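You operate a simulated robot arm through the tools that you are given. There is no shell and no other tool.

You run a simulated two-armed robot. Do the job below in one go: nothing can be reset, and whatever is moved stays where it is left.

JOB
Pack cable C-21 in box one and latch the box.
Fine: push slider one to DONE.
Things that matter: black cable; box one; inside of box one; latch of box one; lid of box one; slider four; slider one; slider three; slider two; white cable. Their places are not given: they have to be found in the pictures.

The check looks at the end state, three seconds after you hand in, the way a careful person would. Anything else that was tipped, shoved, dropped, spilled or broken makes it a failure.

ROBOT AND FRAMES
Two 7-joint arms with fingered hands on one trunk that stands fixed in place. Base frame: the origin is at the foot of the trunk, x ahead of it, y to its left, z up. Units: m, degrees, N and s.
The left shoulder is at [0.05, 0.214, 0.869], the right one opposite. With the tool pointing down near the work surface each hand reaches from about 0.4 to 0.9 m from the base axis, measured 20 degrees to its own side. Payload 3 kg a hand.
Tool frame (each hand has its own): the origin (TCP) lies between the finger pads and is the grasp point; the fingertips stand 0.026 m ahead of it; z points along the fingers, y is the line along which they close. Largest opening 0.132 m; the body of the gripper starts 0.073 m behind the TCP. The gripper is a hand of 3 fingers: y runs from the thumb to the fingers, the wrist lies at [0, 0, -0.229] in the tool frame, and closing takes about 1.5 s.
Orientation is that of the tool frame in the base frame, as a unit quaternion [x, y, z, w]. With the fingers straight down and closing along the base's y, the tool's x points along the base's -x, its y along +y and its z along -z.

CONTROLS
- The arms move only by the tool servo_tool. It takes "left_increments", "right_increments" or both (then of equal length, played together; a hand with none holds still); each is one flat list of numbers, 7 for each row, row after row: the shift along the tool's x, y, z in mm, then the turn, a rotation vector about the tool's x, y, z in degrees, then the finger opening in mm, from 0 to 132. In form: [x, y, z, rx, ry, rz, grip, x, y, z, rx, ry, rz, grip, ...]. A call has 1 to 20 rows; each row shifts and turns the commanded pose from where the row before left it, along the tool's axes as they then stand. A row lasts 0.2 s, in which the tool goes at most 0.05 m and 8.6 degrees; a call with a longer step from one row to the next is refused whole, and so is a gripper value outside its range. A pose out of reach is approached as far as the arm can. The call stops where the force on the tool passes 90 N (or 10 N more than at its start, if that is more) or the arm is blocked; 0.2 s more then pass. The fingers move at their own pace (about 0.072 m/s each) and stop on an object; they squeeze with about 24 N. The grip force told is the motor's: it shows also when the fingers shut on nothing. Time passes only in rows, and 0.2 s behind the last, so rows that do not move let the fingers close. The reply holds the time, the measured pose of the TCP, the force on the tool along the base axes, the opening and the grip force, in the units named above and with some noise, with the torque about the TCP (base axes, N m) and any sound that the robot's microphone picked up.
- Cameras (640 x 400 px; columns grow to the right, rows downward): "scene" is now at [0.0183, -0.0486, 1.4945]; the picture's right is [-0.57, -0.82, 0.00], its down [-0.58, 0.40, -0.71] and it looks along [0.58, -0.41, -0.70] (base axes); focal length 295 px, centre (320, 200). "left" rides on the left gripper at [-0.062, 0.003, -0.092] in its tool frame; the picture's right is [-0.05, -1.00, 0.00], its down [0.83, -0.04, -0.56] and it looks along [0.55, -0.03, 0.83] (tool axes); focal length 230 px, centre (320, 200). "right" rides on the right gripper at [0.062, 0.003, -0.092] in its tool frame; the picture's right is [-0.05, 1.00, 0.00], its down [-0.83, -0.04, -0.56] and it looks along [-0.55, -0.03, 0.83] (tool axes); focal length 230 px, centre (320, 200).
- grab_frame(camera): a new picture of that camera. The clock stands still meanwhile.
- preshape(shape, hand): the hand has 3 fingers and takes this shape, open, in about a second: jaw (thumb against the fingers, like two jaws); tri (thumb and two fingers); tip (a fingertip pinch); poke (one finger out to press); point (the index stretched); flat (the hand flat); cup (the hand cupped); fist (a fist). The gripper value then closes the fingers along that shape, each until it touches; the sizes above hold for jaw. It gives what a move gives, with no picture.
- head_to(pan, tilt): turns the head with the scene camera to pan (to the left, within 86 degrees either way) and tilt (down, from -29 to 69), counted from straight ahead of the robot. It gives what a move gives.
- locate(camera, pixels): for up to 12 pixels [column, row] of the newest picture of that camera ("zoom" is the newest enlarged one), the place [x, y, z] in the base frame of the surface seen there, good to about 0.002 m. The clock stands still meanwhile.
- enlarge(camera, box): a new picture of the part [left, top, right, bottom] of that camera's present view, enlarged. The clock stands still meanwhile.
- hand_in(): hands the job in; it is judged then, once.

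Leave the grippers open and the arms clear of the work at the hand-in unless told otherwise.

The tools are called after "Call:" as name(argument=value, ...) on one line, values as JSON. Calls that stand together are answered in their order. servo_tool: Moves the arms, as the interface text tells. Its arguments: {"type":"object","properties":{"left_increments":{"type":"array","items":{"type":"number"}},"right_increments":{"type":"array","items":{"type":"number"}}},"required":[]} The other tools are called the same way: preshape (shape, hand) gives the hand a shape; head_to (pan, tilt) turns the head that bears the scene camera; grab_frame (camera) takes a picture; locate (camera, pixels) gives the place of the surface under pixels of a picture; enlarge (camera, box) takes an enlarged picture of a part of a camera's view; hand_in () hands the job in.

At the start:

```text
clock: 0.0
left_tcp_pos: [0.4308, -0.0736, 1.2122]
left_tcp_rot: [0.244, 0.97, 0.0, 0.0]
left_force: [0.0, 0.4, -0.1]
left_wrist_torque: [-0.02, -0.03, -0.01]
left_opening: 0.1321
left_gripper_force: 0.0
left_shape: jaw
right_tcp_pos: [0.3519, -0.4011, 1.2425]
right_tcp_rot: [0.244, 0.97, 0.0, 0.0]
right_force: [-0.8, 0.0, -0.4]
right_wrist_torque: [0.0, -0.02, -0.01]
right_opening: 0.132
right_gripper_force: 0.1
right_shape: jaw
head pan, tilt: [-35.0, 44.7]
```

scene: 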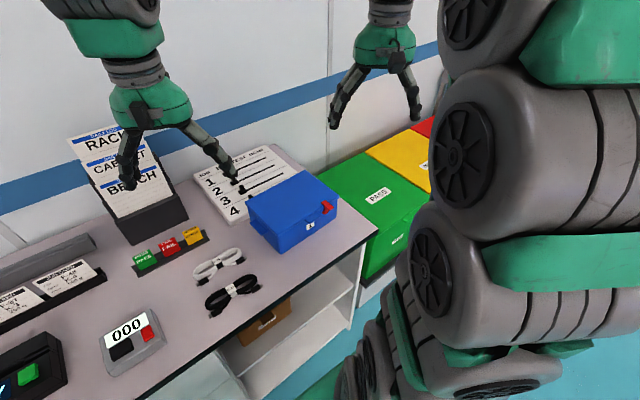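
right: 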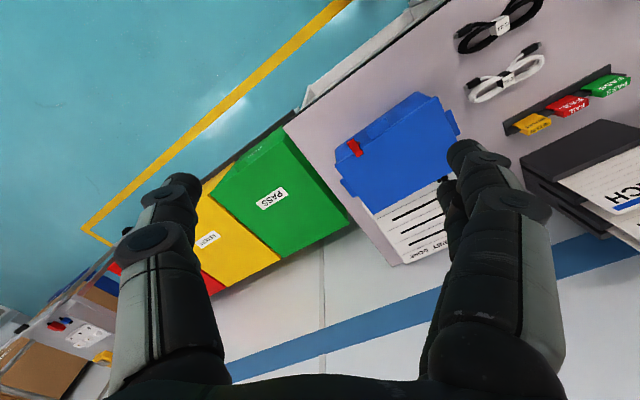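
left: 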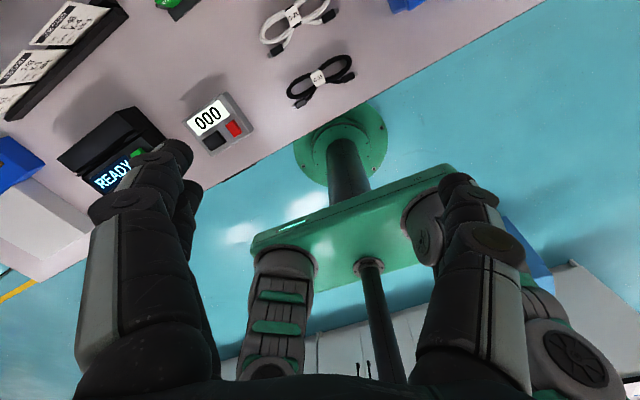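

I see a bench with a blue box (about 295,210), a white cable (220,263), a black cable (232,293) and a board with numbered lines 1–4, probably the sliders. I'll take enlarged views of these to read the labels.

Call:
enlarge(camera="scene", box=[180, 230, 280, 330])

Call:
enlarge(camera="scene", box=[180, 130, 350, 260])

Call:
enlarge(camera="left", box=[240, 0, 380, 110])

Call:
enlarge(camera="right", box=[300, 0, 640, 280])

```text
4.00 times, centred on (230, 280) of scene
```

zoom: 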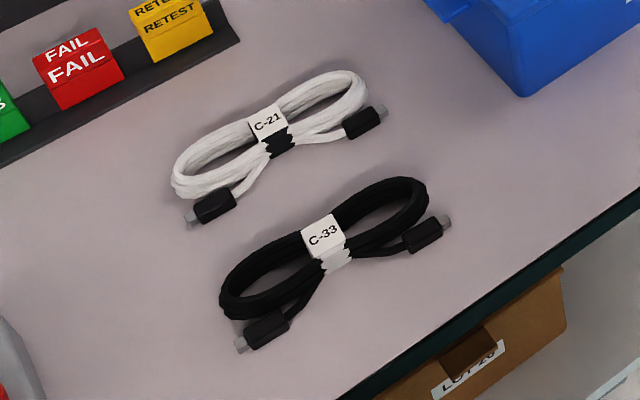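

```text
3.08 times, centred on (265, 195) of scene
```

zoom: 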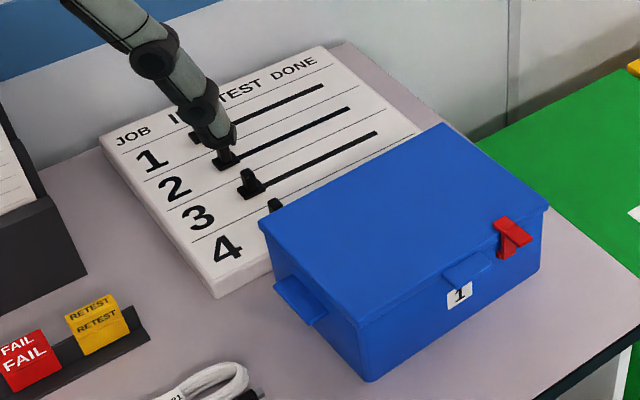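

```text
3.64 times, centred on (310, 55) of left
```

zoom: 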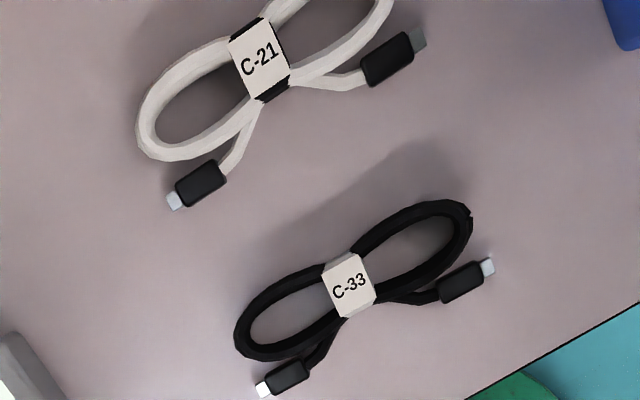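

```text
1.43 times, centred on (470, 140) of right
```

zoom: 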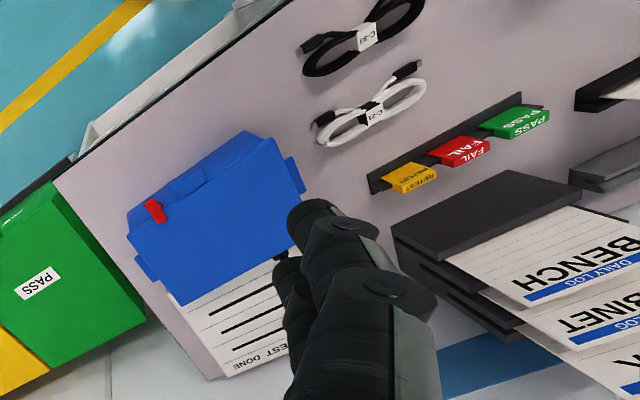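

The white cable carries tag C-21 and the black one C-33, so the white one goes in. Box "1" is closed; it has a red latch and a front lip. Next I'll locate the key points on the box, board and cable.

Call:
enlarge(camera="scene", box=[230, 160, 350, 260])

Call:
locate(camera="scene", pixels=[[248, 199], [300, 171], [337, 196], [278, 237], [328, 208], [305, 218], [310, 226], [257, 222], [281, 252], [334, 218], [309, 200], [270, 200]])

```text
4.00 times, centred on (290, 210) of scene
```

zoom: 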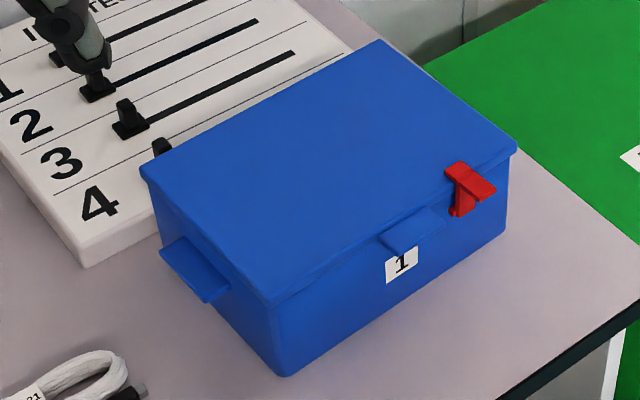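

```text
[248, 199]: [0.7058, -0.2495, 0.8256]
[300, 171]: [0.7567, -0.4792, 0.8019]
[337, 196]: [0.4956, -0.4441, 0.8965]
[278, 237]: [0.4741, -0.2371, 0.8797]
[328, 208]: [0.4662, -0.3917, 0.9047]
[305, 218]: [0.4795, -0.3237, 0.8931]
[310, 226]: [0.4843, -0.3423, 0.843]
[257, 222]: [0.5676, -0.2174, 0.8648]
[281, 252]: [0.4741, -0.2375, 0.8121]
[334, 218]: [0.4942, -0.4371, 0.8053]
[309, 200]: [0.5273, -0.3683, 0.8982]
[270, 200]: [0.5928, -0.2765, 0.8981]
```

The lid top is at about z = 0.898. I'll locate more points in the enlarged picture: just inside the lid corners, the lip, the latch and the handles.

Call:
locate(camera="zoom", pixels=[[150, 172], [378, 48], [506, 150], [272, 298], [455, 170], [487, 188], [460, 205], [412, 238], [385, 238], [438, 214], [170, 245], [215, 295]])

Call:
locate(camera="zoom", pixels=[[285, 370], [500, 235], [285, 330], [350, 280], [400, 265], [460, 185], [470, 180], [458, 214], [447, 178], [225, 285], [160, 250], [200, 262]])

```text
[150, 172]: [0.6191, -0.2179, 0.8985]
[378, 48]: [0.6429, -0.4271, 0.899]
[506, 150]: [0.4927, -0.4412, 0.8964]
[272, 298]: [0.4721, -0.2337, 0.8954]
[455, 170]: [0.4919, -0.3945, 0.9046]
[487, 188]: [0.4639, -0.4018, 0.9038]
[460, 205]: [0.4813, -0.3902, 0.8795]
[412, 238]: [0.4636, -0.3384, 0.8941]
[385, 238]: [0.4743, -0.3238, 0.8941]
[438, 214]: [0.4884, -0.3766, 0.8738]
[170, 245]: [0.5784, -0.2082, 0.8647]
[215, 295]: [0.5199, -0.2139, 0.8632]
```

```text
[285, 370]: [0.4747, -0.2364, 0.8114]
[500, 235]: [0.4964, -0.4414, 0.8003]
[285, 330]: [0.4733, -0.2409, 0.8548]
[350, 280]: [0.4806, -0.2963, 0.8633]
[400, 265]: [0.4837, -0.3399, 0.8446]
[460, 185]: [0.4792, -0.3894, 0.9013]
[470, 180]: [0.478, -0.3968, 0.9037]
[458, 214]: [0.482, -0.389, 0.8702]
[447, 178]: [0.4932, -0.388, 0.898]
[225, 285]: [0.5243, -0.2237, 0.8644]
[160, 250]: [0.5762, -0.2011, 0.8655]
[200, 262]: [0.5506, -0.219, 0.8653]
```

The box is about 0.15 m deep and 0.21 m wide, yawed about 6° and with its front face toward the robot. Next I'll locate the cable, its tag and the sliders.

Call:
enlarge(camera="scene", box=[180, 230, 270, 330])

Call:
locate(camera="scene", pixels=[[217, 261], [198, 272], [240, 253], [232, 291], [210, 305], [255, 280], [235, 225], [280, 260], [330, 240], [360, 235], [290, 290], [170, 245]])

Call:
enlarge(camera="scene", box=[180, 130, 310, 230])

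```text
4.00 times, centred on (225, 280) of scene
```

zoom: 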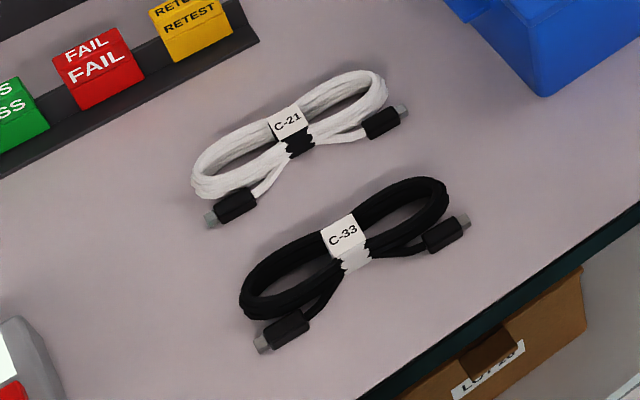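

```text
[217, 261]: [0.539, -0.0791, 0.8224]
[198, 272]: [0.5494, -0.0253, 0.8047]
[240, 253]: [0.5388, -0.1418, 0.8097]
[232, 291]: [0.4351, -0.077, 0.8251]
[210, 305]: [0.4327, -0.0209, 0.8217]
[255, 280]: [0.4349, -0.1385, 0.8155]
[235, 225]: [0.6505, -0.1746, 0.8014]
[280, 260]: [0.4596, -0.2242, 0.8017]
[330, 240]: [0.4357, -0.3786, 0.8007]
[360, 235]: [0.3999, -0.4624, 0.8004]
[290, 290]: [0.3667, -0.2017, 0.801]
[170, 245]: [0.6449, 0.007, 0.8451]
```

```text
4.00 times, centred on (245, 180) of scene
```

zoom: 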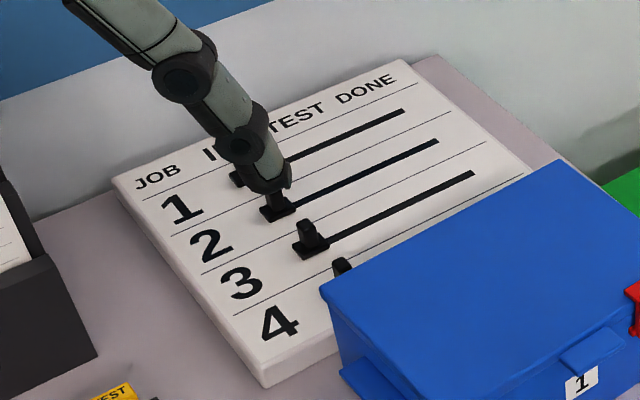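

The surface is at z = 0.80 and the white cable's tag is at (0.539, -0.079, 0.822). I'll zoom tightly on the latch to see how it works.

Call:
enlarge(camera="scene", box=[300, 185, 350, 230])

Call:
enlarge(camera="right", box=[320, 80, 480, 220])

```text
8.89 times, centred on (325, 208) of scene
```

zoom: 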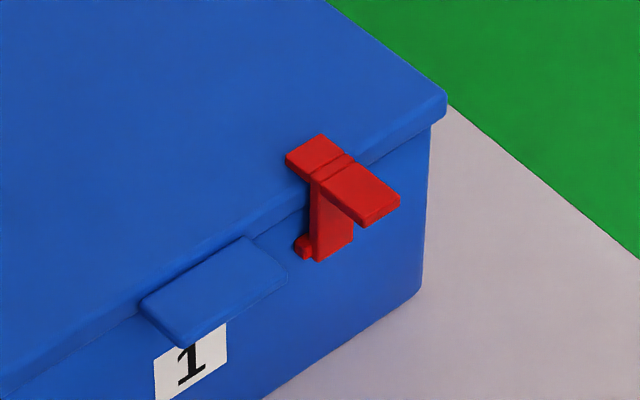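

```text
2.86 times, centred on (400, 150) of right
```

zoom: 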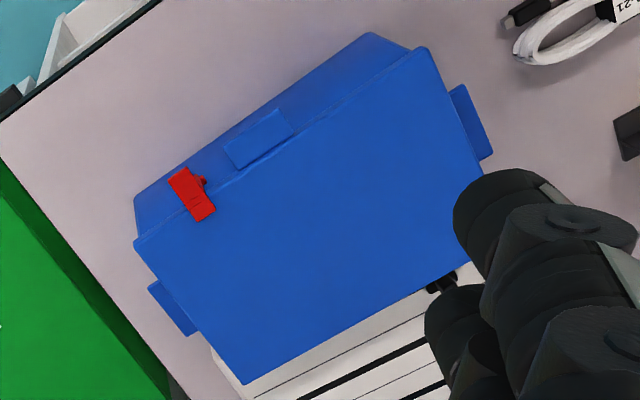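

The latch is a red lever: pivot low on the front face, a hook over the lid and a tab sticking out forward. Pressing the tab down and outward should free the hook. I'll take the tight scene zoom again and locate precise points on the latch and lip.

Call:
enlarge(camera="scene", box=[300, 185, 350, 230])

Call:
locate(camera="zoom", pixels=[[322, 142], [295, 160], [345, 170], [318, 178], [368, 212], [393, 198], [358, 205], [325, 250], [303, 247], [150, 303], [180, 335], [275, 275]])

Call:
locate(camera="zoom", pixels=[[240, 245], [215, 290], [190, 290], [345, 235], [320, 200], [190, 360], [400, 120], [250, 220], [100, 300], [420, 300], [262, 255], [380, 217]])

```text
8.89 times, centred on (325, 208) of scene
```

zoom: 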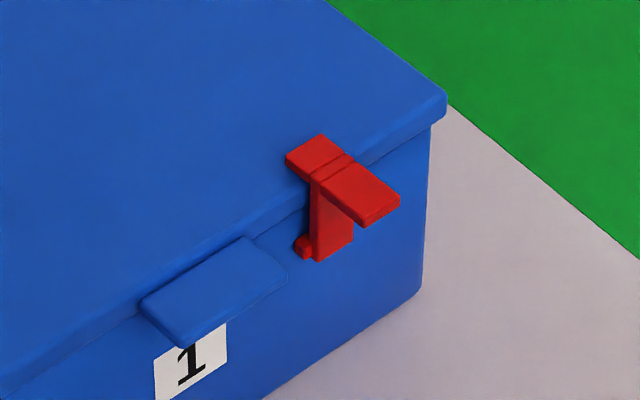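

```text
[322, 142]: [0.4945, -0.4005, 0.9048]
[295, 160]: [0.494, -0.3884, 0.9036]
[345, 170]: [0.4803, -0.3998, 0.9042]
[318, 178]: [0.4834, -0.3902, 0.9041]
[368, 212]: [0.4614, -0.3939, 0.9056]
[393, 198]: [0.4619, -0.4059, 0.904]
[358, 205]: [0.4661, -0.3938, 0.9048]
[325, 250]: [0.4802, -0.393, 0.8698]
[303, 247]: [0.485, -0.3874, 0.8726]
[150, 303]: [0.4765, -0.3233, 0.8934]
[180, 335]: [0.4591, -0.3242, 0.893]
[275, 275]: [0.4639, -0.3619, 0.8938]
```

```text
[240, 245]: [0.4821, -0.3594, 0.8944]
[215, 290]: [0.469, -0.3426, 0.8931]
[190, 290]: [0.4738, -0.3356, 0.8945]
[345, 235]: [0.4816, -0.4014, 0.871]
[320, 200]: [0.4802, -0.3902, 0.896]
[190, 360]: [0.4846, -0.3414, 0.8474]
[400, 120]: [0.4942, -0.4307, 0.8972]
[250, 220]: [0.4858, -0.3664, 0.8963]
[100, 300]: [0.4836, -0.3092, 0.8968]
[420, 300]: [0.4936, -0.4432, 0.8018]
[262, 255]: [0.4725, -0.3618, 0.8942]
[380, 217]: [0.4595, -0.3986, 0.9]
```

I now have precise figures: latch tab tip at about (0.460, -0.400, 0.9045), pivot at about (0.485, -0.395, 0.870), and lip at about x 0.459–0.480, y -0.322 to -0.365, z 0.893. I'll yaw the right hand to match the box, close its fingers and bring it above and in front of the latch.

Call:
servo_tool(right_increments=[0, 0, 30, 0, 0, -8.5, 0, 0, 0, 35, 0, 0, -8.5, 0, 0, 0, 35, 0, 0, -8.5, 0, 0, 0, 35, 0, 0, -8.5, 0, -40, -4, 0, 0, 0, 0, 0, -40, -4, 0, 0, 0, 0, 0, 0, 0, 0, 0, 0, 0, 0])

Call:
grab_frame(camera="right")

Call:
grab_frame(camera="scene")

```text
clock: 1.6
left_tcp_pos: [0.4296, -0.073, 1.2116]
left_tcp_rot: [0.243, 0.97, 0.0, 0.0]
left_force: [0.0, 0.1, 0.1]
left_wrist_torque: [-0.03, 0.01, 0.05]
left_opening: 0.132
left_gripper_force: 0.0
left_shape: jaw
right_tcp_pos: [0.4325, -0.3982, 1.1066]
right_tcp_rot: [-0.05, 0.999, 0.0, -0.001]
right_force: [-0.1, 0.3, 0.7]
right_wrist_torque: [0.0, 0.01, 0.0]
right_opening: 0.0001
right_gripper_force: 23.9
right_shape: jaw
head pan, tilt: [-35.0, 44.7]
```

```text
taken
```

right: 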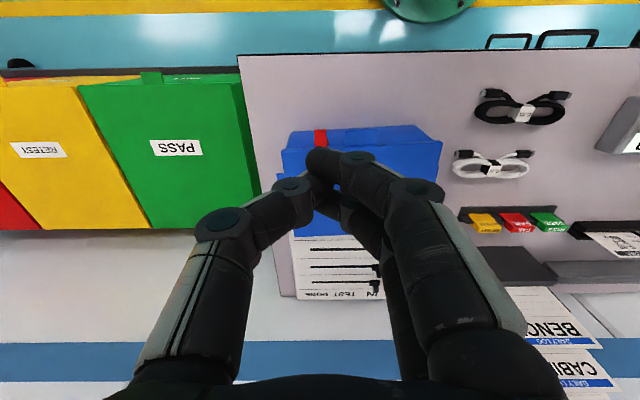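

```text
taken
```

scene: 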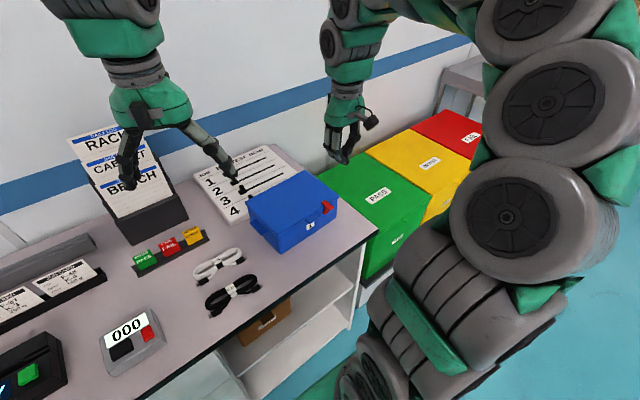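

The right hand is at (0.4325, -0.398, 1.107) with its fingers closed. I'll zoom in to see where the closed fingertips actually are.

Call:
enlarge(camera="scene", box=[310, 70, 400, 180])

Call:
enlarge(camera="right", box=[240, 100, 460, 260])

Call:
locate(camera="zoom", pixels=[[240, 150], [320, 150], [160, 210], [420, 170]])

```text
3.64 times, centred on (355, 125) of scene
```

zoom: 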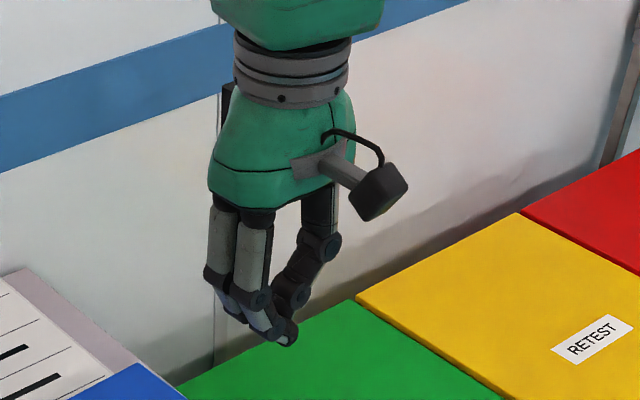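

```text
2.50 times, centred on (350, 180) of right
```

zoom: 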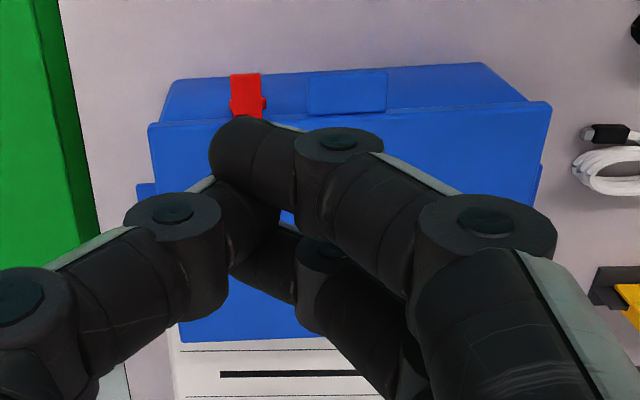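

```text
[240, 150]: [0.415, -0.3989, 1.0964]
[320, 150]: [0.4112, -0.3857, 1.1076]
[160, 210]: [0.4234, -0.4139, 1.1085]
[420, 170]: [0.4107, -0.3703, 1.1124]
```

When closed, the fingers interleave and the tips end up offset. A single extended finger would press more precisely, so I'll put the right hand in the "poke" shape and look at it.

Call:
preshape(shape="poke", hand="right")

Call:
enlarge(camera="scene", box=[310, 70, 400, 180])

Call:
grab_frame(camera="right")

```text
clock: 2.5
left_tcp_pos: [0.4308, -0.0733, 1.2138]
left_tcp_rot: [0.243, 0.97, 0.0, 0.0]
left_force: [0.9, 0.4, 0.3]
left_wrist_torque: [0.03, -0.01, 0.0]
left_opening: 0.132
left_gripper_force: 0.1
left_shape: jaw
right_tcp_pos: [0.4311, -0.3991, 1.1085]
right_tcp_rot: [-0.051, 0.999, 0.0, 0.0]
right_force: [0.3, 0.0, 0.3]
right_wrist_torque: [-0.01, -0.01, 0.0]
right_opening: 0.0
right_gripper_force: 0.0
right_shape: poke
head pan, tilt: [-35.0, 44.7]
```

```text
3.64 times, centred on (355, 125) of scene
```

zoom: 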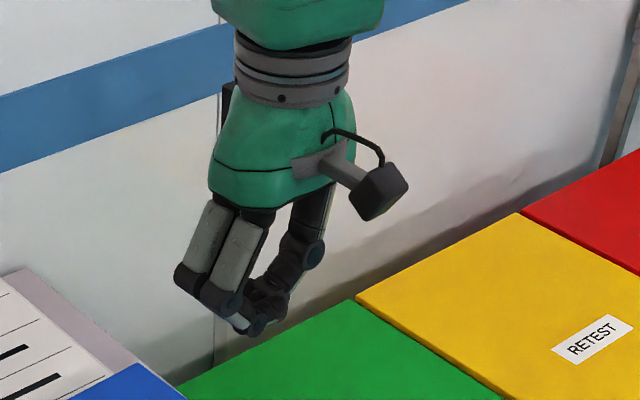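

```text
taken
```

right: 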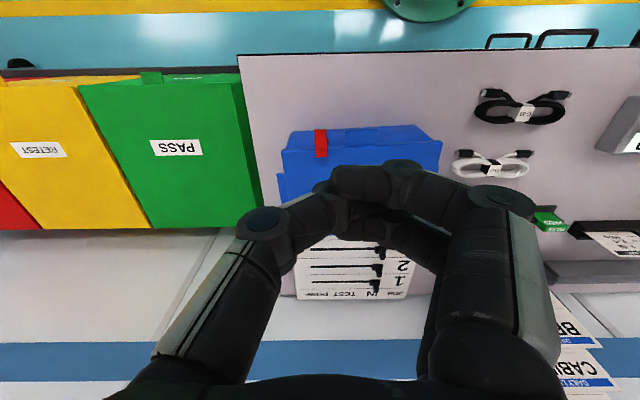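

The poke shape reads opening 0. I'll wait a moment with the opening command at 132 and look again.

Call:
servo_tool(right_increments=[0, 0, 0, 0, 0, 0, 132, 0, 0, 0, 0, 0, 0, 132, 0, 0, 0, 0, 0, 0, 132, 0, 0, 0, 0, 0, 0, 132, 0, 0, 0, 0, 0, 0, 132])

Call:
enlarge(camera="scene", box=[310, 70, 400, 180])

Call:
grab_frame(camera="right")

```text
clock: 3.7
left_tcp_pos: [0.4298, -0.0733, 1.2123]
left_tcp_rot: [0.244, 0.97, -0.001, 0.0]
left_force: [0.2, 0.4, -0.4]
left_wrist_torque: [0.0, -0.02, -0.02]
left_opening: 0.1318
left_gripper_force: 0.1
left_shape: jaw
right_tcp_pos: [0.4309, -0.3993, 1.1082]
right_tcp_rot: [-0.052, 0.999, 0.0, -0.001]
right_force: [1.0, -0.8, -0.2]
right_wrist_torque: [0.01, 0.01, 0.0]
right_opening: 0.0
right_gripper_force: 0.0
right_shape: poke
head pan, tilt: [-35.0, 44.7]
```

```text
3.64 times, centred on (355, 125) of scene
```

zoom: 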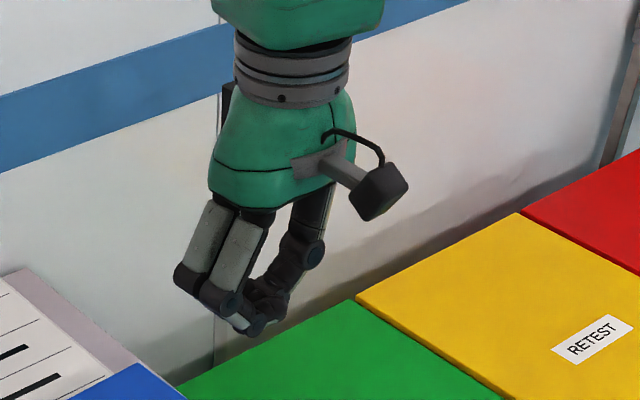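

```text
taken
```

right: 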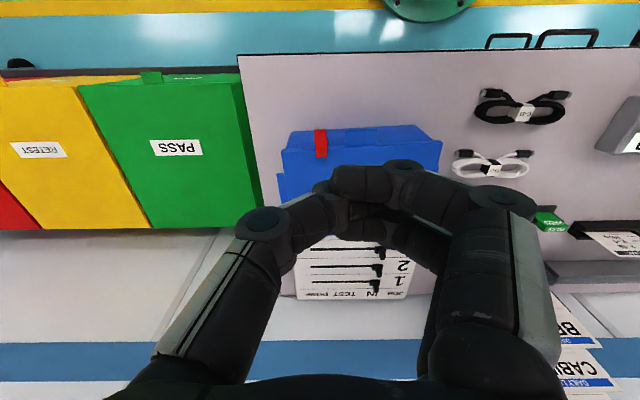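

"Poke" leaves all the fingertips folded together into a blunt end. I'll try "point" instead.

Call:
preshape(shape="point", hand="right")

Call:
servo_tool(right_increments=[0, 0, 0, 0, 0, 0, 0, 0, 0, 0, 0, 0, 0, 0, 0, 0, 0, 0, 0, 0, 0])

Call:
enlarge(camera="scene", box=[310, 70, 400, 180])

Call:
grab_frame(camera="right")

```text
clock: 4.6
left_tcp_pos: [0.4292, -0.0734, 1.2143]
left_tcp_rot: [0.243, 0.97, 0.0, 0.0]
left_force: [1.0, -0.4, 0.3]
left_wrist_torque: [0.01, 0.0, -0.05]
left_opening: 0.1321
left_gripper_force: 0.0
left_shape: jaw
right_tcp_pos: [0.4311, -0.3984, 1.1082]
right_tcp_rot: [-0.049, 0.999, 0.0, -0.001]
right_force: [0.4, -0.3, 0.7]
right_wrist_torque: [0.0, 0.0, -0.03]
right_opening: 0.0
right_gripper_force: 0.2
right_shape: point
head pan, tilt: [-35.0, 44.7]
```

```text
clock: 5.4
left_tcp_pos: [0.43, -0.0729, 1.2124]
left_tcp_rot: [0.244, 0.97, 0.0, 0.0]
left_force: [-0.9, -0.5, -0.4]
left_wrist_torque: [0.0, -0.02, -0.02]
left_opening: 0.1319
left_gripper_force: 0.1
left_shape: jaw
right_tcp_pos: [0.4309, -0.3997, 1.1086]
right_tcp_rot: [-0.05, 0.999, 0.0, 0.0]
right_force: [-0.6, -0.2, 1.3]
right_wrist_torque: [-0.01, 0.03, -0.04]
right_opening: 0.0001
right_gripper_force: 0.2
right_shape: point
head pan, tilt: [-35.0, 44.7]
```

```text
3.64 times, centred on (355, 125) of scene
```

zoom: 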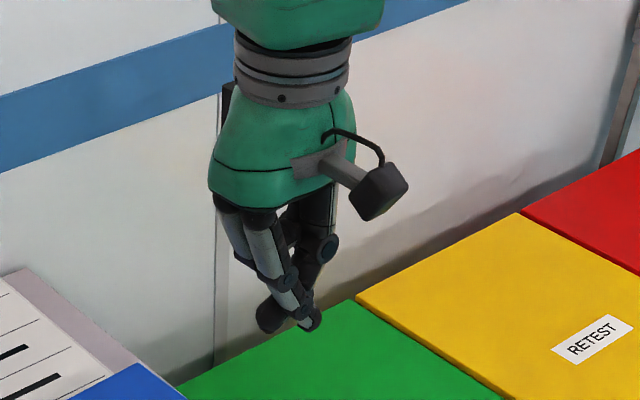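

```text
taken
```

right: 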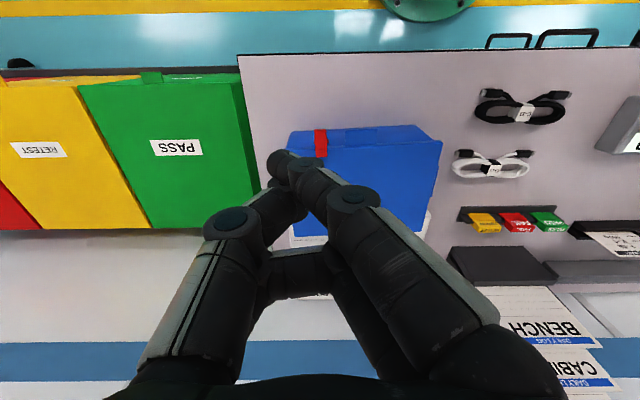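

In "point" the index crosses over toward the thumb side; the commanded value may control that. I'll send the open value 132 and compare.

Call:
locate(camera="right", pixels=[[280, 160], [290, 172], [310, 180], [352, 196], [228, 222], [300, 255]])

Call:
servo_tool(right_increments=[0, 0, 0, 0, 0, 0, 132, 0, 0, 0, 0, 0, 0, 132, 0, 0, 0, 0, 0, 0, 132, 0, 0, 0, 0, 0, 0, 132, 0, 0, 0, 0, 0, 0, 132])

Call:
grab_frame(camera="right")

```text
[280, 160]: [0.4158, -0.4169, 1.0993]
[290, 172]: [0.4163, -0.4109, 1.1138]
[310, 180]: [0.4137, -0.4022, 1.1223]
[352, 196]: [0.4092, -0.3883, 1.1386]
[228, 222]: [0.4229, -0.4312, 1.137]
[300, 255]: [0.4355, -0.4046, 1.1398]
```

```text
clock: 6.6
left_tcp_pos: [0.4305, -0.0733, 1.2125]
left_tcp_rot: [0.244, 0.97, -0.001, 0.0]
left_force: [1.1, -0.5, 0.5]
left_wrist_torque: [-0.02, 0.02, -0.03]
left_opening: 0.132
left_gripper_force: 0.0
left_shape: jaw
right_tcp_pos: [0.431, -0.3998, 1.1085]
right_tcp_rot: [-0.051, 0.999, 0.0, 0.0]
right_force: [0.8, 0.5, -0.3]
right_wrist_torque: [-0.02, 0.01, 0.0]
right_opening: 0.0001
right_gripper_force: 0.1
right_shape: point
head pan, tilt: [-35.0, 44.7]
```

```text
taken
```

right: 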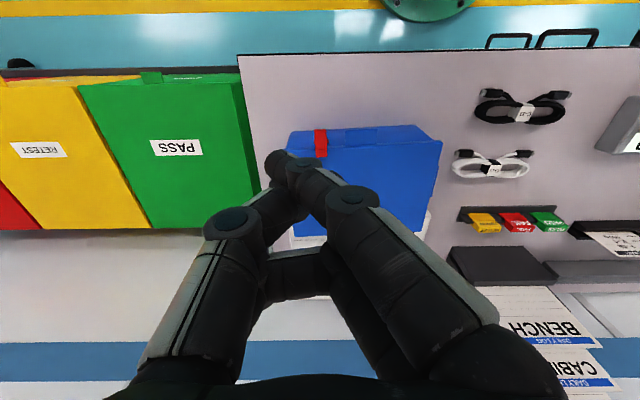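

Index tip in "point" sits at about tool x +0.017, y -0.017. I need to know how much lower it reaches than the other fingers, so I'll zoom in and locate the lowest points.

Call:
enlarge(camera="scene", box=[330, 120, 380, 170])

Call:
locate(camera="zoom", pixels=[[390, 255], [400, 285], [240, 240], [260, 250], [220, 215], [330, 220], [400, 180], [300, 170], [380, 100]])

Call:
grab_frame(camera="left")

```text
8.00 times, centred on (355, 145) of scene
```

zoom: 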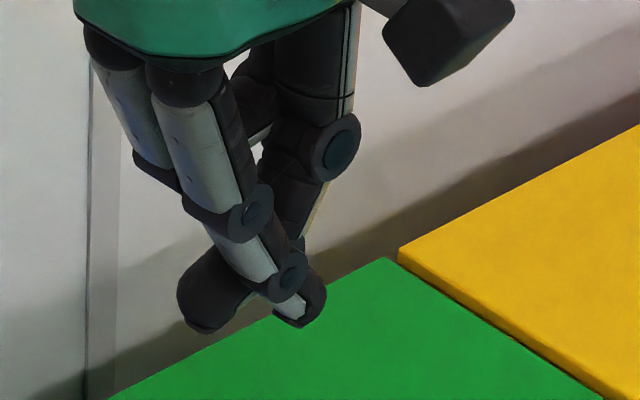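

```text
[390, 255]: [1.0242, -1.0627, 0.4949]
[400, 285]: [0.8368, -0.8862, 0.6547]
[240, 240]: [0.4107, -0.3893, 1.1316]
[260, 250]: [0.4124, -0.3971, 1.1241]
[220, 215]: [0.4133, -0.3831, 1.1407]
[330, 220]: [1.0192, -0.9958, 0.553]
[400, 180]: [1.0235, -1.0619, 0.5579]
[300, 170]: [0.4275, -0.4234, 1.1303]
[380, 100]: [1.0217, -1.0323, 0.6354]
```

```text
taken
```

left: 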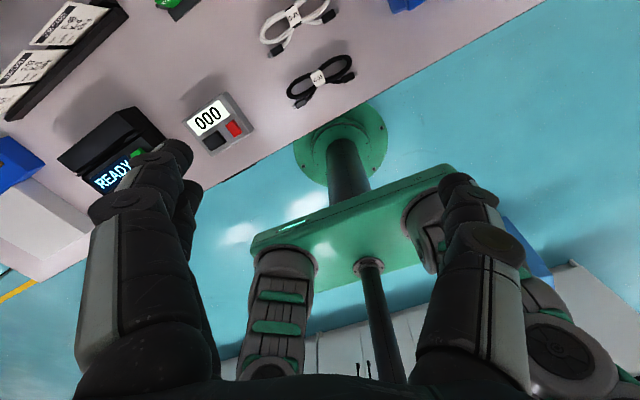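

I mis-aimed some pixels. I'll locate the index tip (300,310) and the dark blob (215,295) in that zoom.

Call:
locate(camera="zoom", pixels=[[300, 300], [310, 290], [290, 318], [200, 290], [205, 325], [225, 300], [190, 270], [290, 275], [150, 160]])

```text
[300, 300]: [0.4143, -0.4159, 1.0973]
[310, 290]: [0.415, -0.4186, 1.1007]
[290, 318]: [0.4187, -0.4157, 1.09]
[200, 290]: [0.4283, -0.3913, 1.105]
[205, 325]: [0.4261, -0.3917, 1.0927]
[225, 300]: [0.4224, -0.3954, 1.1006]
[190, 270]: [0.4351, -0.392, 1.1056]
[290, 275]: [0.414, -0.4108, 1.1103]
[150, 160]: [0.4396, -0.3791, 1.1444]
```

The index and thumb tips are nearly level there, so "point" gives little gain. I'll go back to "jaw" and yaw the hand about 90°, so the lone thumb faces the box and the two fingers are on the robot's side. Then the thumb alone can press the tab.

Call:
preshape(shape="jaw", hand="right")

Call:
servo_tool(right_increments=[0, 0, 0, 0, 0, -8.5, 80, 0, 0, 0, 0, 0, -8.5, 80, 0, 0, 0, 0, 0, -8.5, 80, 0, 0, 0, 0, 0, -8.5, 80, 0, 0, 0, 0, 0, -8.5, 80, 0, 0, 0, 0, 0, -8.5, 80, 0, 0, 0, 0, 0, -8.5, 80, 0, 0, 0, 0, 0, -8.5, 80, 0, 0, 0, 0, 0, -8.5, 80, 0, 0, 0, 0, 0, -8.5, 80, 0, 0, 0, 0, 0, -5, 80, 0, 0, 0, 0, 0, 0, 80])

Call:
grab_frame(camera="scene")

Call:
grab_frame(camera="right")

```text
clock: 7.5
left_tcp_pos: [0.4299, -0.0738, 1.212]
left_tcp_rot: [0.244, 0.97, 0.0, 0.001]
left_force: [0.3, -0.4, -0.7]
left_wrist_torque: [0.04, -0.02, -0.01]
left_opening: 0.1319
left_gripper_force: 0.0
left_shape: jaw
right_tcp_pos: [0.431, -0.3991, 1.1085]
right_tcp_rot: [-0.051, 0.999, 0.0, 0.0]
right_force: [0.2, 0.1, 0.1]
right_wrist_torque: [-0.01, -0.01, -0.02]
right_opening: 0.0951
right_gripper_force: 0.1
right_shape: jaw
head pan, tilt: [-35.0, 44.7]
```

```text
clock: 10.1
left_tcp_pos: [0.43, -0.0731, 1.2121]
left_tcp_rot: [0.243, 0.97, 0.0, 0.0]
left_force: [-0.8, -0.6, -0.2]
left_wrist_torque: [0.02, -0.03, 0.0]
left_opening: 0.1321
left_gripper_force: 0.0
left_shape: jaw
right_tcp_pos: [0.4326, -0.399, 1.1077]
right_tcp_rot: [0.742, -0.67, 0.0, 0.001]
right_force: [0.5, -0.7, 0.3]
right_wrist_torque: [0.01, -0.01, -0.02]
right_opening: 0.0312
right_gripper_force: 0.2
right_shape: jaw
head pan, tilt: [-35.0, 44.7]
```

```text
taken
```

scene: 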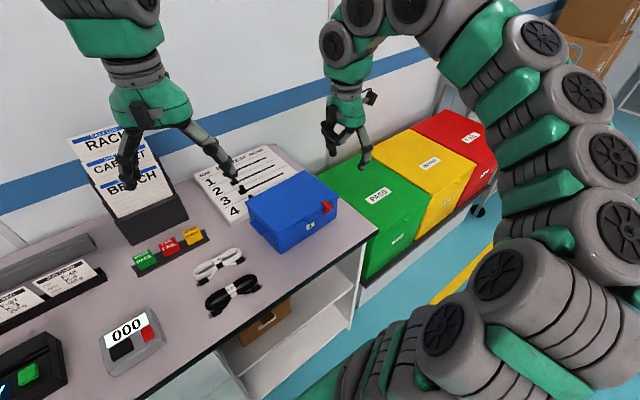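

```text
taken
```

right: 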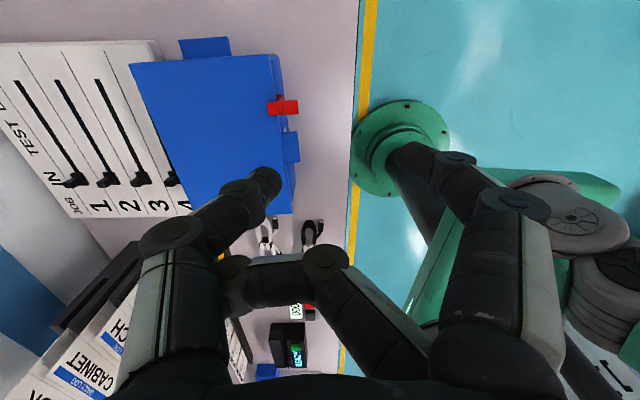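

The yaw worked: tool y now points toward the robot. But the opening reads 31 mm and the middle finger looks curled. I'll open fully and wait.

Call:
servo_tool(right_increments=[0, 0, 0, 0, 0, 0, 132, 0, 0, 0, 0, 0, 0, 132, 0, 0, 0, 0, 0, 0, 132, 0, 0, 0, 0, 0, 0, 132, 0, 0, 0, 0, 0, 0, 132, 0, 0, 0, 0, 0, 0, 132, 0, 0, 0, 0, 0, 0, 132])

Call:
grab_frame(camera="right")

```text
clock: 11.7
left_tcp_pos: [0.4299, -0.0738, 1.2121]
left_tcp_rot: [0.243, 0.97, 0.0, 0.001]
left_force: [-0.3, -0.8, 0.3]
left_wrist_torque: [-0.01, 0.06, -0.04]
left_opening: 0.1318
left_gripper_force: 0.1
left_shape: jaw
right_tcp_pos: [0.4323, -0.3998, 1.1083]
right_tcp_rot: [0.742, -0.671, 0.0, 0.0]
right_force: [0.0, 0.5, -0.1]
right_wrist_torque: [0.03, 0.01, 0.02]
right_opening: 0.0948
right_gripper_force: 0.0
right_shape: jaw
head pan, tilt: [-35.0, 44.7]
```

```text
taken
```

right: 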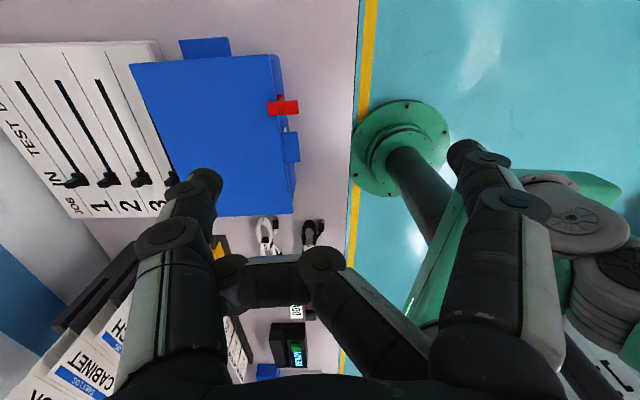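

The middle finger appears caught on the thumb. I'll open everything with the "flat" shape, then return to "jaw".

Call:
preshape(shape="flat", hand="right")

Call:
grab_frame(camera="right")

Call:
preshape(shape="jaw", hand="right")

Call:
grab_frame(camera="right")

```text
clock: 12.6
left_tcp_pos: [0.4302, -0.0732, 1.2128]
left_tcp_rot: [0.244, 0.97, 0.0, 0.0]
left_force: [-0.3, -0.7, -0.4]
left_wrist_torque: [-0.02, 0.0, 0.03]
left_opening: 0.132
left_gripper_force: 0.1
left_shape: jaw
right_tcp_pos: [0.4331, -0.3994, 1.1068]
right_tcp_rot: [0.741, -0.671, 0.001, 0.0]
right_force: [-0.4, -0.5, -0.9]
right_wrist_torque: [-0.01, -0.01, -0.01]
right_opening: 0.0
right_gripper_force: 0.0
right_shape: flat
head pan, tilt: [-35.0, 44.7]
```

```text
taken
```

right: 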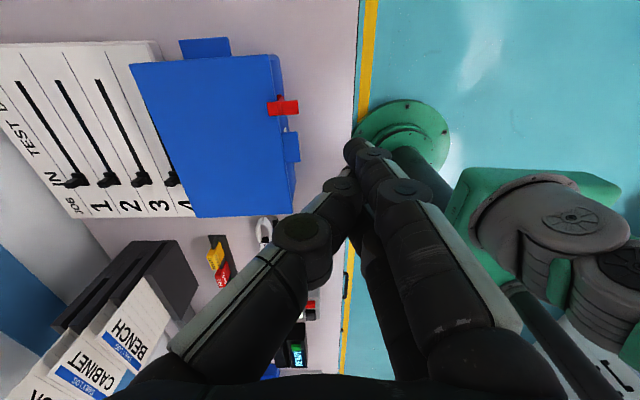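

```text
clock: 13.5
left_tcp_pos: [0.4297, -0.0736, 1.2126]
left_tcp_rot: [0.244, 0.97, 0.0, 0.0]
left_force: [0.8, 1.1, -0.1]
left_wrist_torque: [0.01, 0.0, 0.0]
left_opening: 0.1319
left_gripper_force: 0.1
left_shape: jaw
right_tcp_pos: [0.4328, -0.3988, 1.1066]
right_tcp_rot: [0.741, -0.672, 0.001, 0.001]
right_force: [-0.3, 0.4, -0.2]
right_wrist_torque: [0.01, 0.0, 0.02]
right_opening: 0.1318
right_gripper_force: 0.1
right_shape: jaw
head pan, tilt: [-35.0, 44.7]
```

```text
taken
```

right: 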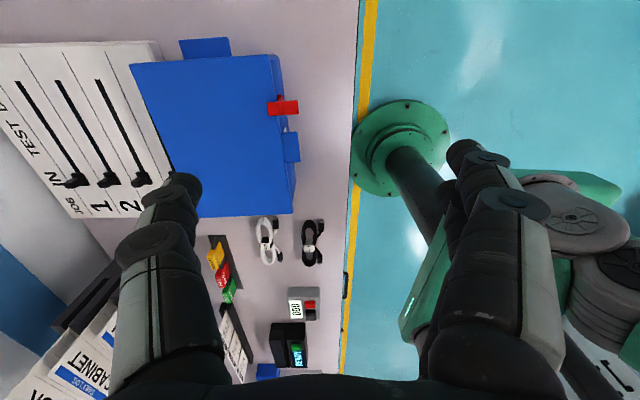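

The jaw is open properly again (0.132). I'll locate the thumb tip pixels to calibrate its offset from the TCP.

Call:
locate(camera="right", pixels=[[187, 178], [180, 185], [195, 190], [186, 200], [465, 150], [285, 107], [292, 148]])

Call:
enlarge(camera="scene", box=[300, 70, 400, 180])

```text
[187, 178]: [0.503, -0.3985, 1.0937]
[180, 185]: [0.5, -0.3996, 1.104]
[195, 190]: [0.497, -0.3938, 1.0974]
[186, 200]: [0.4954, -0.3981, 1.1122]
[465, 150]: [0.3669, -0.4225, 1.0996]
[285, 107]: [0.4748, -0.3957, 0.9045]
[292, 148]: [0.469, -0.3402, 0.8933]
```

```text
3.64 times, centred on (350, 125) of scene
```

zoom: 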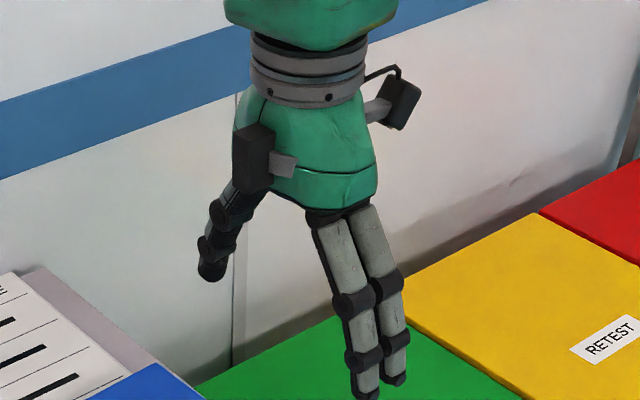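

The thumb tip is about 0.0705 m from the TCP toward the box, and 0.026 m below it. I'll move so that the thumb hovers just above and in front of the latch tab, with its tip at z of about 0.93.

Call:
servo_tool(right_increments=[3.3, 46.6, 0, 0, 0, 0, 132, 0, 0, 49, 0, 0, 0, 132, 0, 0, 49, 0, 0, 0, 132, 0, 0, 48, 0, 0, 0, 132, 0, 0, 0, 0, 0, 0, 132])

Call:
grab_frame(camera="right")

Call:
enlarge(camera="scene", box=[280, 130, 400, 240])

```text
clock: 14.7
left_tcp_pos: [0.4299, -0.0724, 1.2122]
left_tcp_rot: [0.243, 0.97, 0.0, 0.0]
left_force: [-0.2, 0.6, 0.4]
left_wrist_torque: [-0.02, 0.01, 0.01]
left_opening: 0.1315
left_gripper_force: 0.0
left_shape: jaw
right_tcp_pos: [0.3857, -0.399, 0.9622]
right_tcp_rot: [0.742, -0.67, -0.001, 0.0]
right_force: [0.6, -0.6, 0.0]
right_wrist_torque: [0.04, 0.01, -0.03]
right_opening: 0.1323
right_gripper_force: 0.1
right_shape: jaw
right hand out of reach, approached as far as the arm can: row 2
head pan, tilt: [-35.0, 44.7]
```

```text
taken
```

right: 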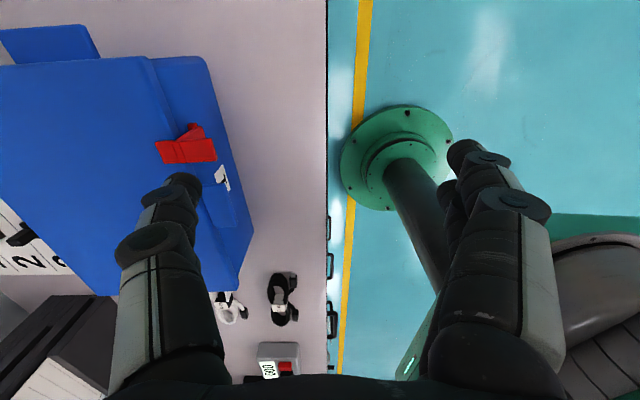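

```text
3.64 times, centred on (340, 185) of scene
```

zoom: 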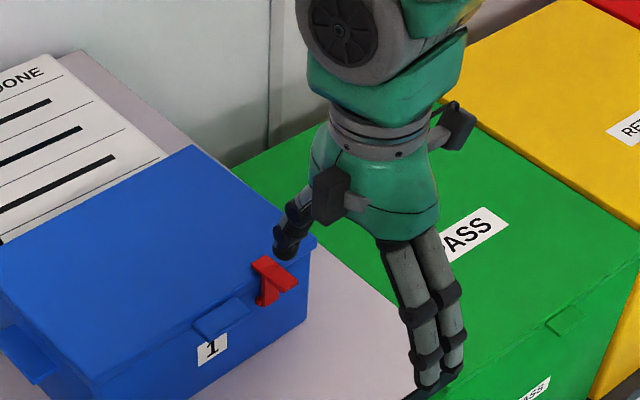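

The thumb is in front of the tab but about 7 mm too far toward +y. I'll shift along tool x and check.

Call:
servo_tool(right_increments=[7.5, 0, 0, 0, 0, 0, 132, 0, 0, 0, 0, 0, 0, 132])

Call:
enlarge(camera="right", box=[100, 100, 300, 240])

Call:
locate(camera="zoom", pixels=[[265, 245], [270, 280], [290, 260], [230, 265], [330, 160], [200, 160]])

```text
clock: 15.3
left_tcp_pos: [0.43, -0.0742, 1.2123]
left_tcp_rot: [0.243, 0.97, 0.0, 0.0]
left_force: [-0.8, 0.0, -0.4]
left_wrist_torque: [-0.04, 0.02, 0.0]
left_opening: 0.1321
left_gripper_force: 0.1
left_shape: jaw
right_tcp_pos: [0.3878, -0.4073, 0.9628]
right_tcp_rot: [0.742, -0.67, 0.0, 0.0]
right_force: [0.7, -0.1, -0.6]
right_wrist_torque: [0.0, -0.01, 0.0]
right_opening: 0.132
right_gripper_force: 0.0
right_shape: jaw
head pan, tilt: [-35.0, 44.7]
```

```text
2.86 times, centred on (200, 170) of right
```

zoom: 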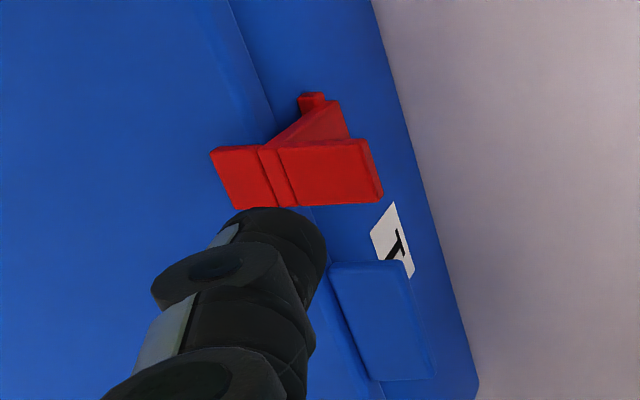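

```text
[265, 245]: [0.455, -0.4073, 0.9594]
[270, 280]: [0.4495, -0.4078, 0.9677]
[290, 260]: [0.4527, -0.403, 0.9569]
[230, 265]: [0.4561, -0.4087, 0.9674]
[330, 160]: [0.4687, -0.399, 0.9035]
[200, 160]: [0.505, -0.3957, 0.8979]
```

The thumb is lined up over the tab (tip about 0.457, -0.400, 0.937). I'll come down until just touching the tab.

Call:
servo_tool(right_increments=[0, 0, 12, 0, 0, 0, 132, 0, 0, 10, 0, 0, 0, 132, 0, 0, 8, 0, 0, 0, 132, 0, 0, 6, 0, 0, 0, 132, 0, 0, 6, 0, 0, 0, 132])

Call:
enlarge(camera="right", box=[100, 100, 300, 240])

Call:
enlarge(camera="scene", box=[290, 165, 370, 235])

```text
clock: 16.5
left_tcp_pos: [0.4288, -0.0741, 1.2131]
left_tcp_rot: [0.244, 0.97, 0.0, 0.001]
left_force: [-0.9, 0.4, 0.1]
left_wrist_torque: [0.02, -0.01, 0.01]
left_opening: 0.1318
left_gripper_force: 0.1
left_shape: jaw
right_tcp_pos: [0.3853, -0.4097, 0.921]
right_tcp_rot: [0.741, -0.671, 0.002, 0.0]
right_force: [-32.9, 6.2, 70.7]
right_wrist_torque: [1.0, -5.59, 1.02]
right_opening: 0.1313
right_gripper_force: 0.1
right_shape: jaw
head pan, tilt: [-35.0, 44.7]
```

```text
2.86 times, centred on (200, 170) of right
```

zoom: 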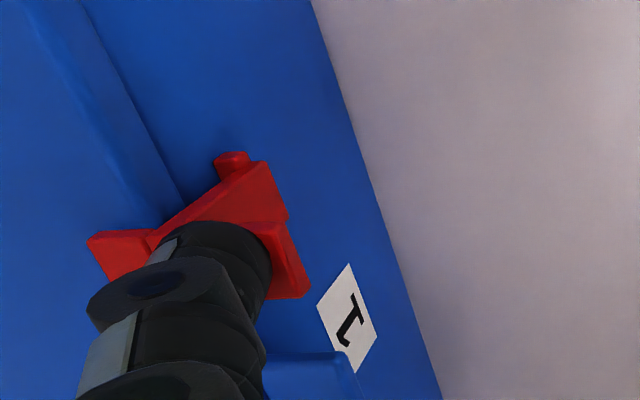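

```text
5.71 times, centred on (330, 200) of scene
```

zoom: 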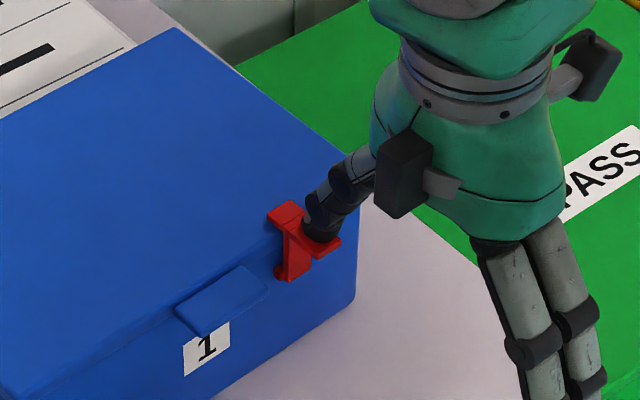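

Force jumped to 71 N down and 33 N in x, and the latch isn't turning: the thumb pushes toward the pivot. I'll back off upward and re-check the latch and box position.

Call:
servo_tool(right_increments=[0, 0, -10, 0, 0, 0, 132, 0, 0, -15, 0, 0, 0, 132, 0, 0, -15, 0, 0, 0, 132])

Call:
enlarge(camera="right", box=[100, 60, 340, 240])

Call:
enlarge(camera="scene", box=[230, 160, 350, 260])

Call:
locate(camera="zoom", pixels=[[150, 172], [378, 48], [272, 298], [455, 170], [487, 188], [412, 238], [385, 238], [500, 235], [285, 370], [458, 214]])

```text
clock: 17.3
left_tcp_pos: [0.4303, -0.0725, 1.2128]
left_tcp_rot: [0.243, 0.97, 0.001, -0.001]
left_force: [0.2, 0.0, -0.6]
left_wrist_torque: [0.01, 0.0, 0.0]
left_opening: 0.1321
left_gripper_force: 0.0
left_shape: jaw
right_tcp_pos: [0.387, -0.4081, 0.9607]
right_tcp_rot: [0.742, -0.671, -0.001, 0.0]
right_force: [-1.0, -0.2, 0.5]
right_wrist_torque: [0.02, -0.04, 0.02]
right_opening: 0.1318
right_gripper_force: 0.0
right_shape: jaw
head pan, tilt: [-35.0, 44.7]
```

```text
2.22 times, centred on (220, 150) of right
```

zoom: 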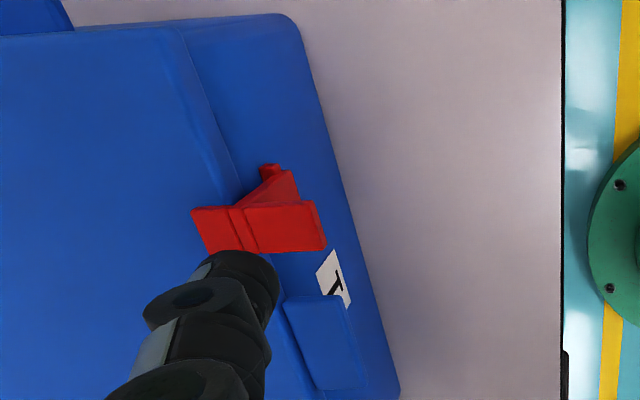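

```text
4.00 times, centred on (290, 210) of scene
```

zoom: 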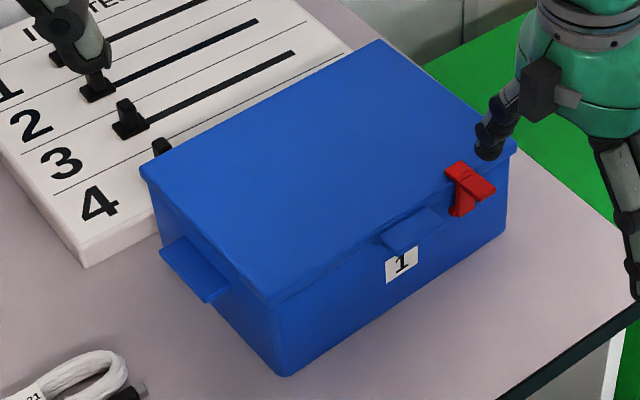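

```text
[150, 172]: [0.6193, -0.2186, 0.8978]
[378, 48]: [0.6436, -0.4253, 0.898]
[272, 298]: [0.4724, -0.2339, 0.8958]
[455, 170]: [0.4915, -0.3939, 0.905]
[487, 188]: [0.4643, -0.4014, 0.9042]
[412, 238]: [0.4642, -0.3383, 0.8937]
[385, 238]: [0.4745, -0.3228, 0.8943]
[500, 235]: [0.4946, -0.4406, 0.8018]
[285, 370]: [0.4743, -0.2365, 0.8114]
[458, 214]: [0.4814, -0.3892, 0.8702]
```

Nothing moved and the latch is still closed. The tab has to swing outward more than down (tangent roughly -0.8 x, -0.6 z), so I'll touch it lightly and then drag outward and down.

Call:
servo_tool(right_increments=[0, 0, 15, 0, 0, 0, 132, 0, 0, 12, 0, 0, 0, 132, 0, 0, 4, 0, 0, 0, 132])

Call:
servo_tool(right_increments=[0, 0, 2, 0, 0, 0, 132])

```text
clock: 18.1
left_tcp_pos: [0.4293, -0.0728, 1.2131]
left_tcp_rot: [0.243, 0.97, 0.0, 0.0]
left_force: [0.1, 0.3, -0.2]
left_wrist_torque: [-0.01, -0.03, -0.01]
left_opening: 0.1318
left_gripper_force: 0.1
left_shape: jaw
right_tcp_pos: [0.3871, -0.4085, 0.9278]
right_tcp_rot: [0.742, -0.671, 0.001, -0.001]
right_force: [-0.4, 0.6, 0.3]
right_wrist_torque: [-0.01, -0.07, -0.02]
right_opening: 0.1322
right_gripper_force: 0.2
right_shape: jaw
head pan, tilt: [-35.0, 44.7]
```

```text
clock: 18.5
left_tcp_pos: [0.4297, -0.0742, 1.2124]
left_tcp_rot: [0.243, 0.97, 0.0, 0.001]
left_force: [-0.2, 0.0, 0.0]
left_wrist_torque: [-0.01, 0.01, -0.02]
left_opening: 0.1322
left_gripper_force: 0.1
left_shape: jaw
right_tcp_pos: [0.3872, -0.407, 0.9265]
right_tcp_rot: [0.743, -0.67, 0.0, 0.0]
right_force: [-1.4, -1.0, 3.8]
right_wrist_torque: [-0.03, -0.28, -0.09]
right_opening: 0.1319
right_gripper_force: 0.1
right_shape: jaw
head pan, tilt: [-35.0, 44.7]
```

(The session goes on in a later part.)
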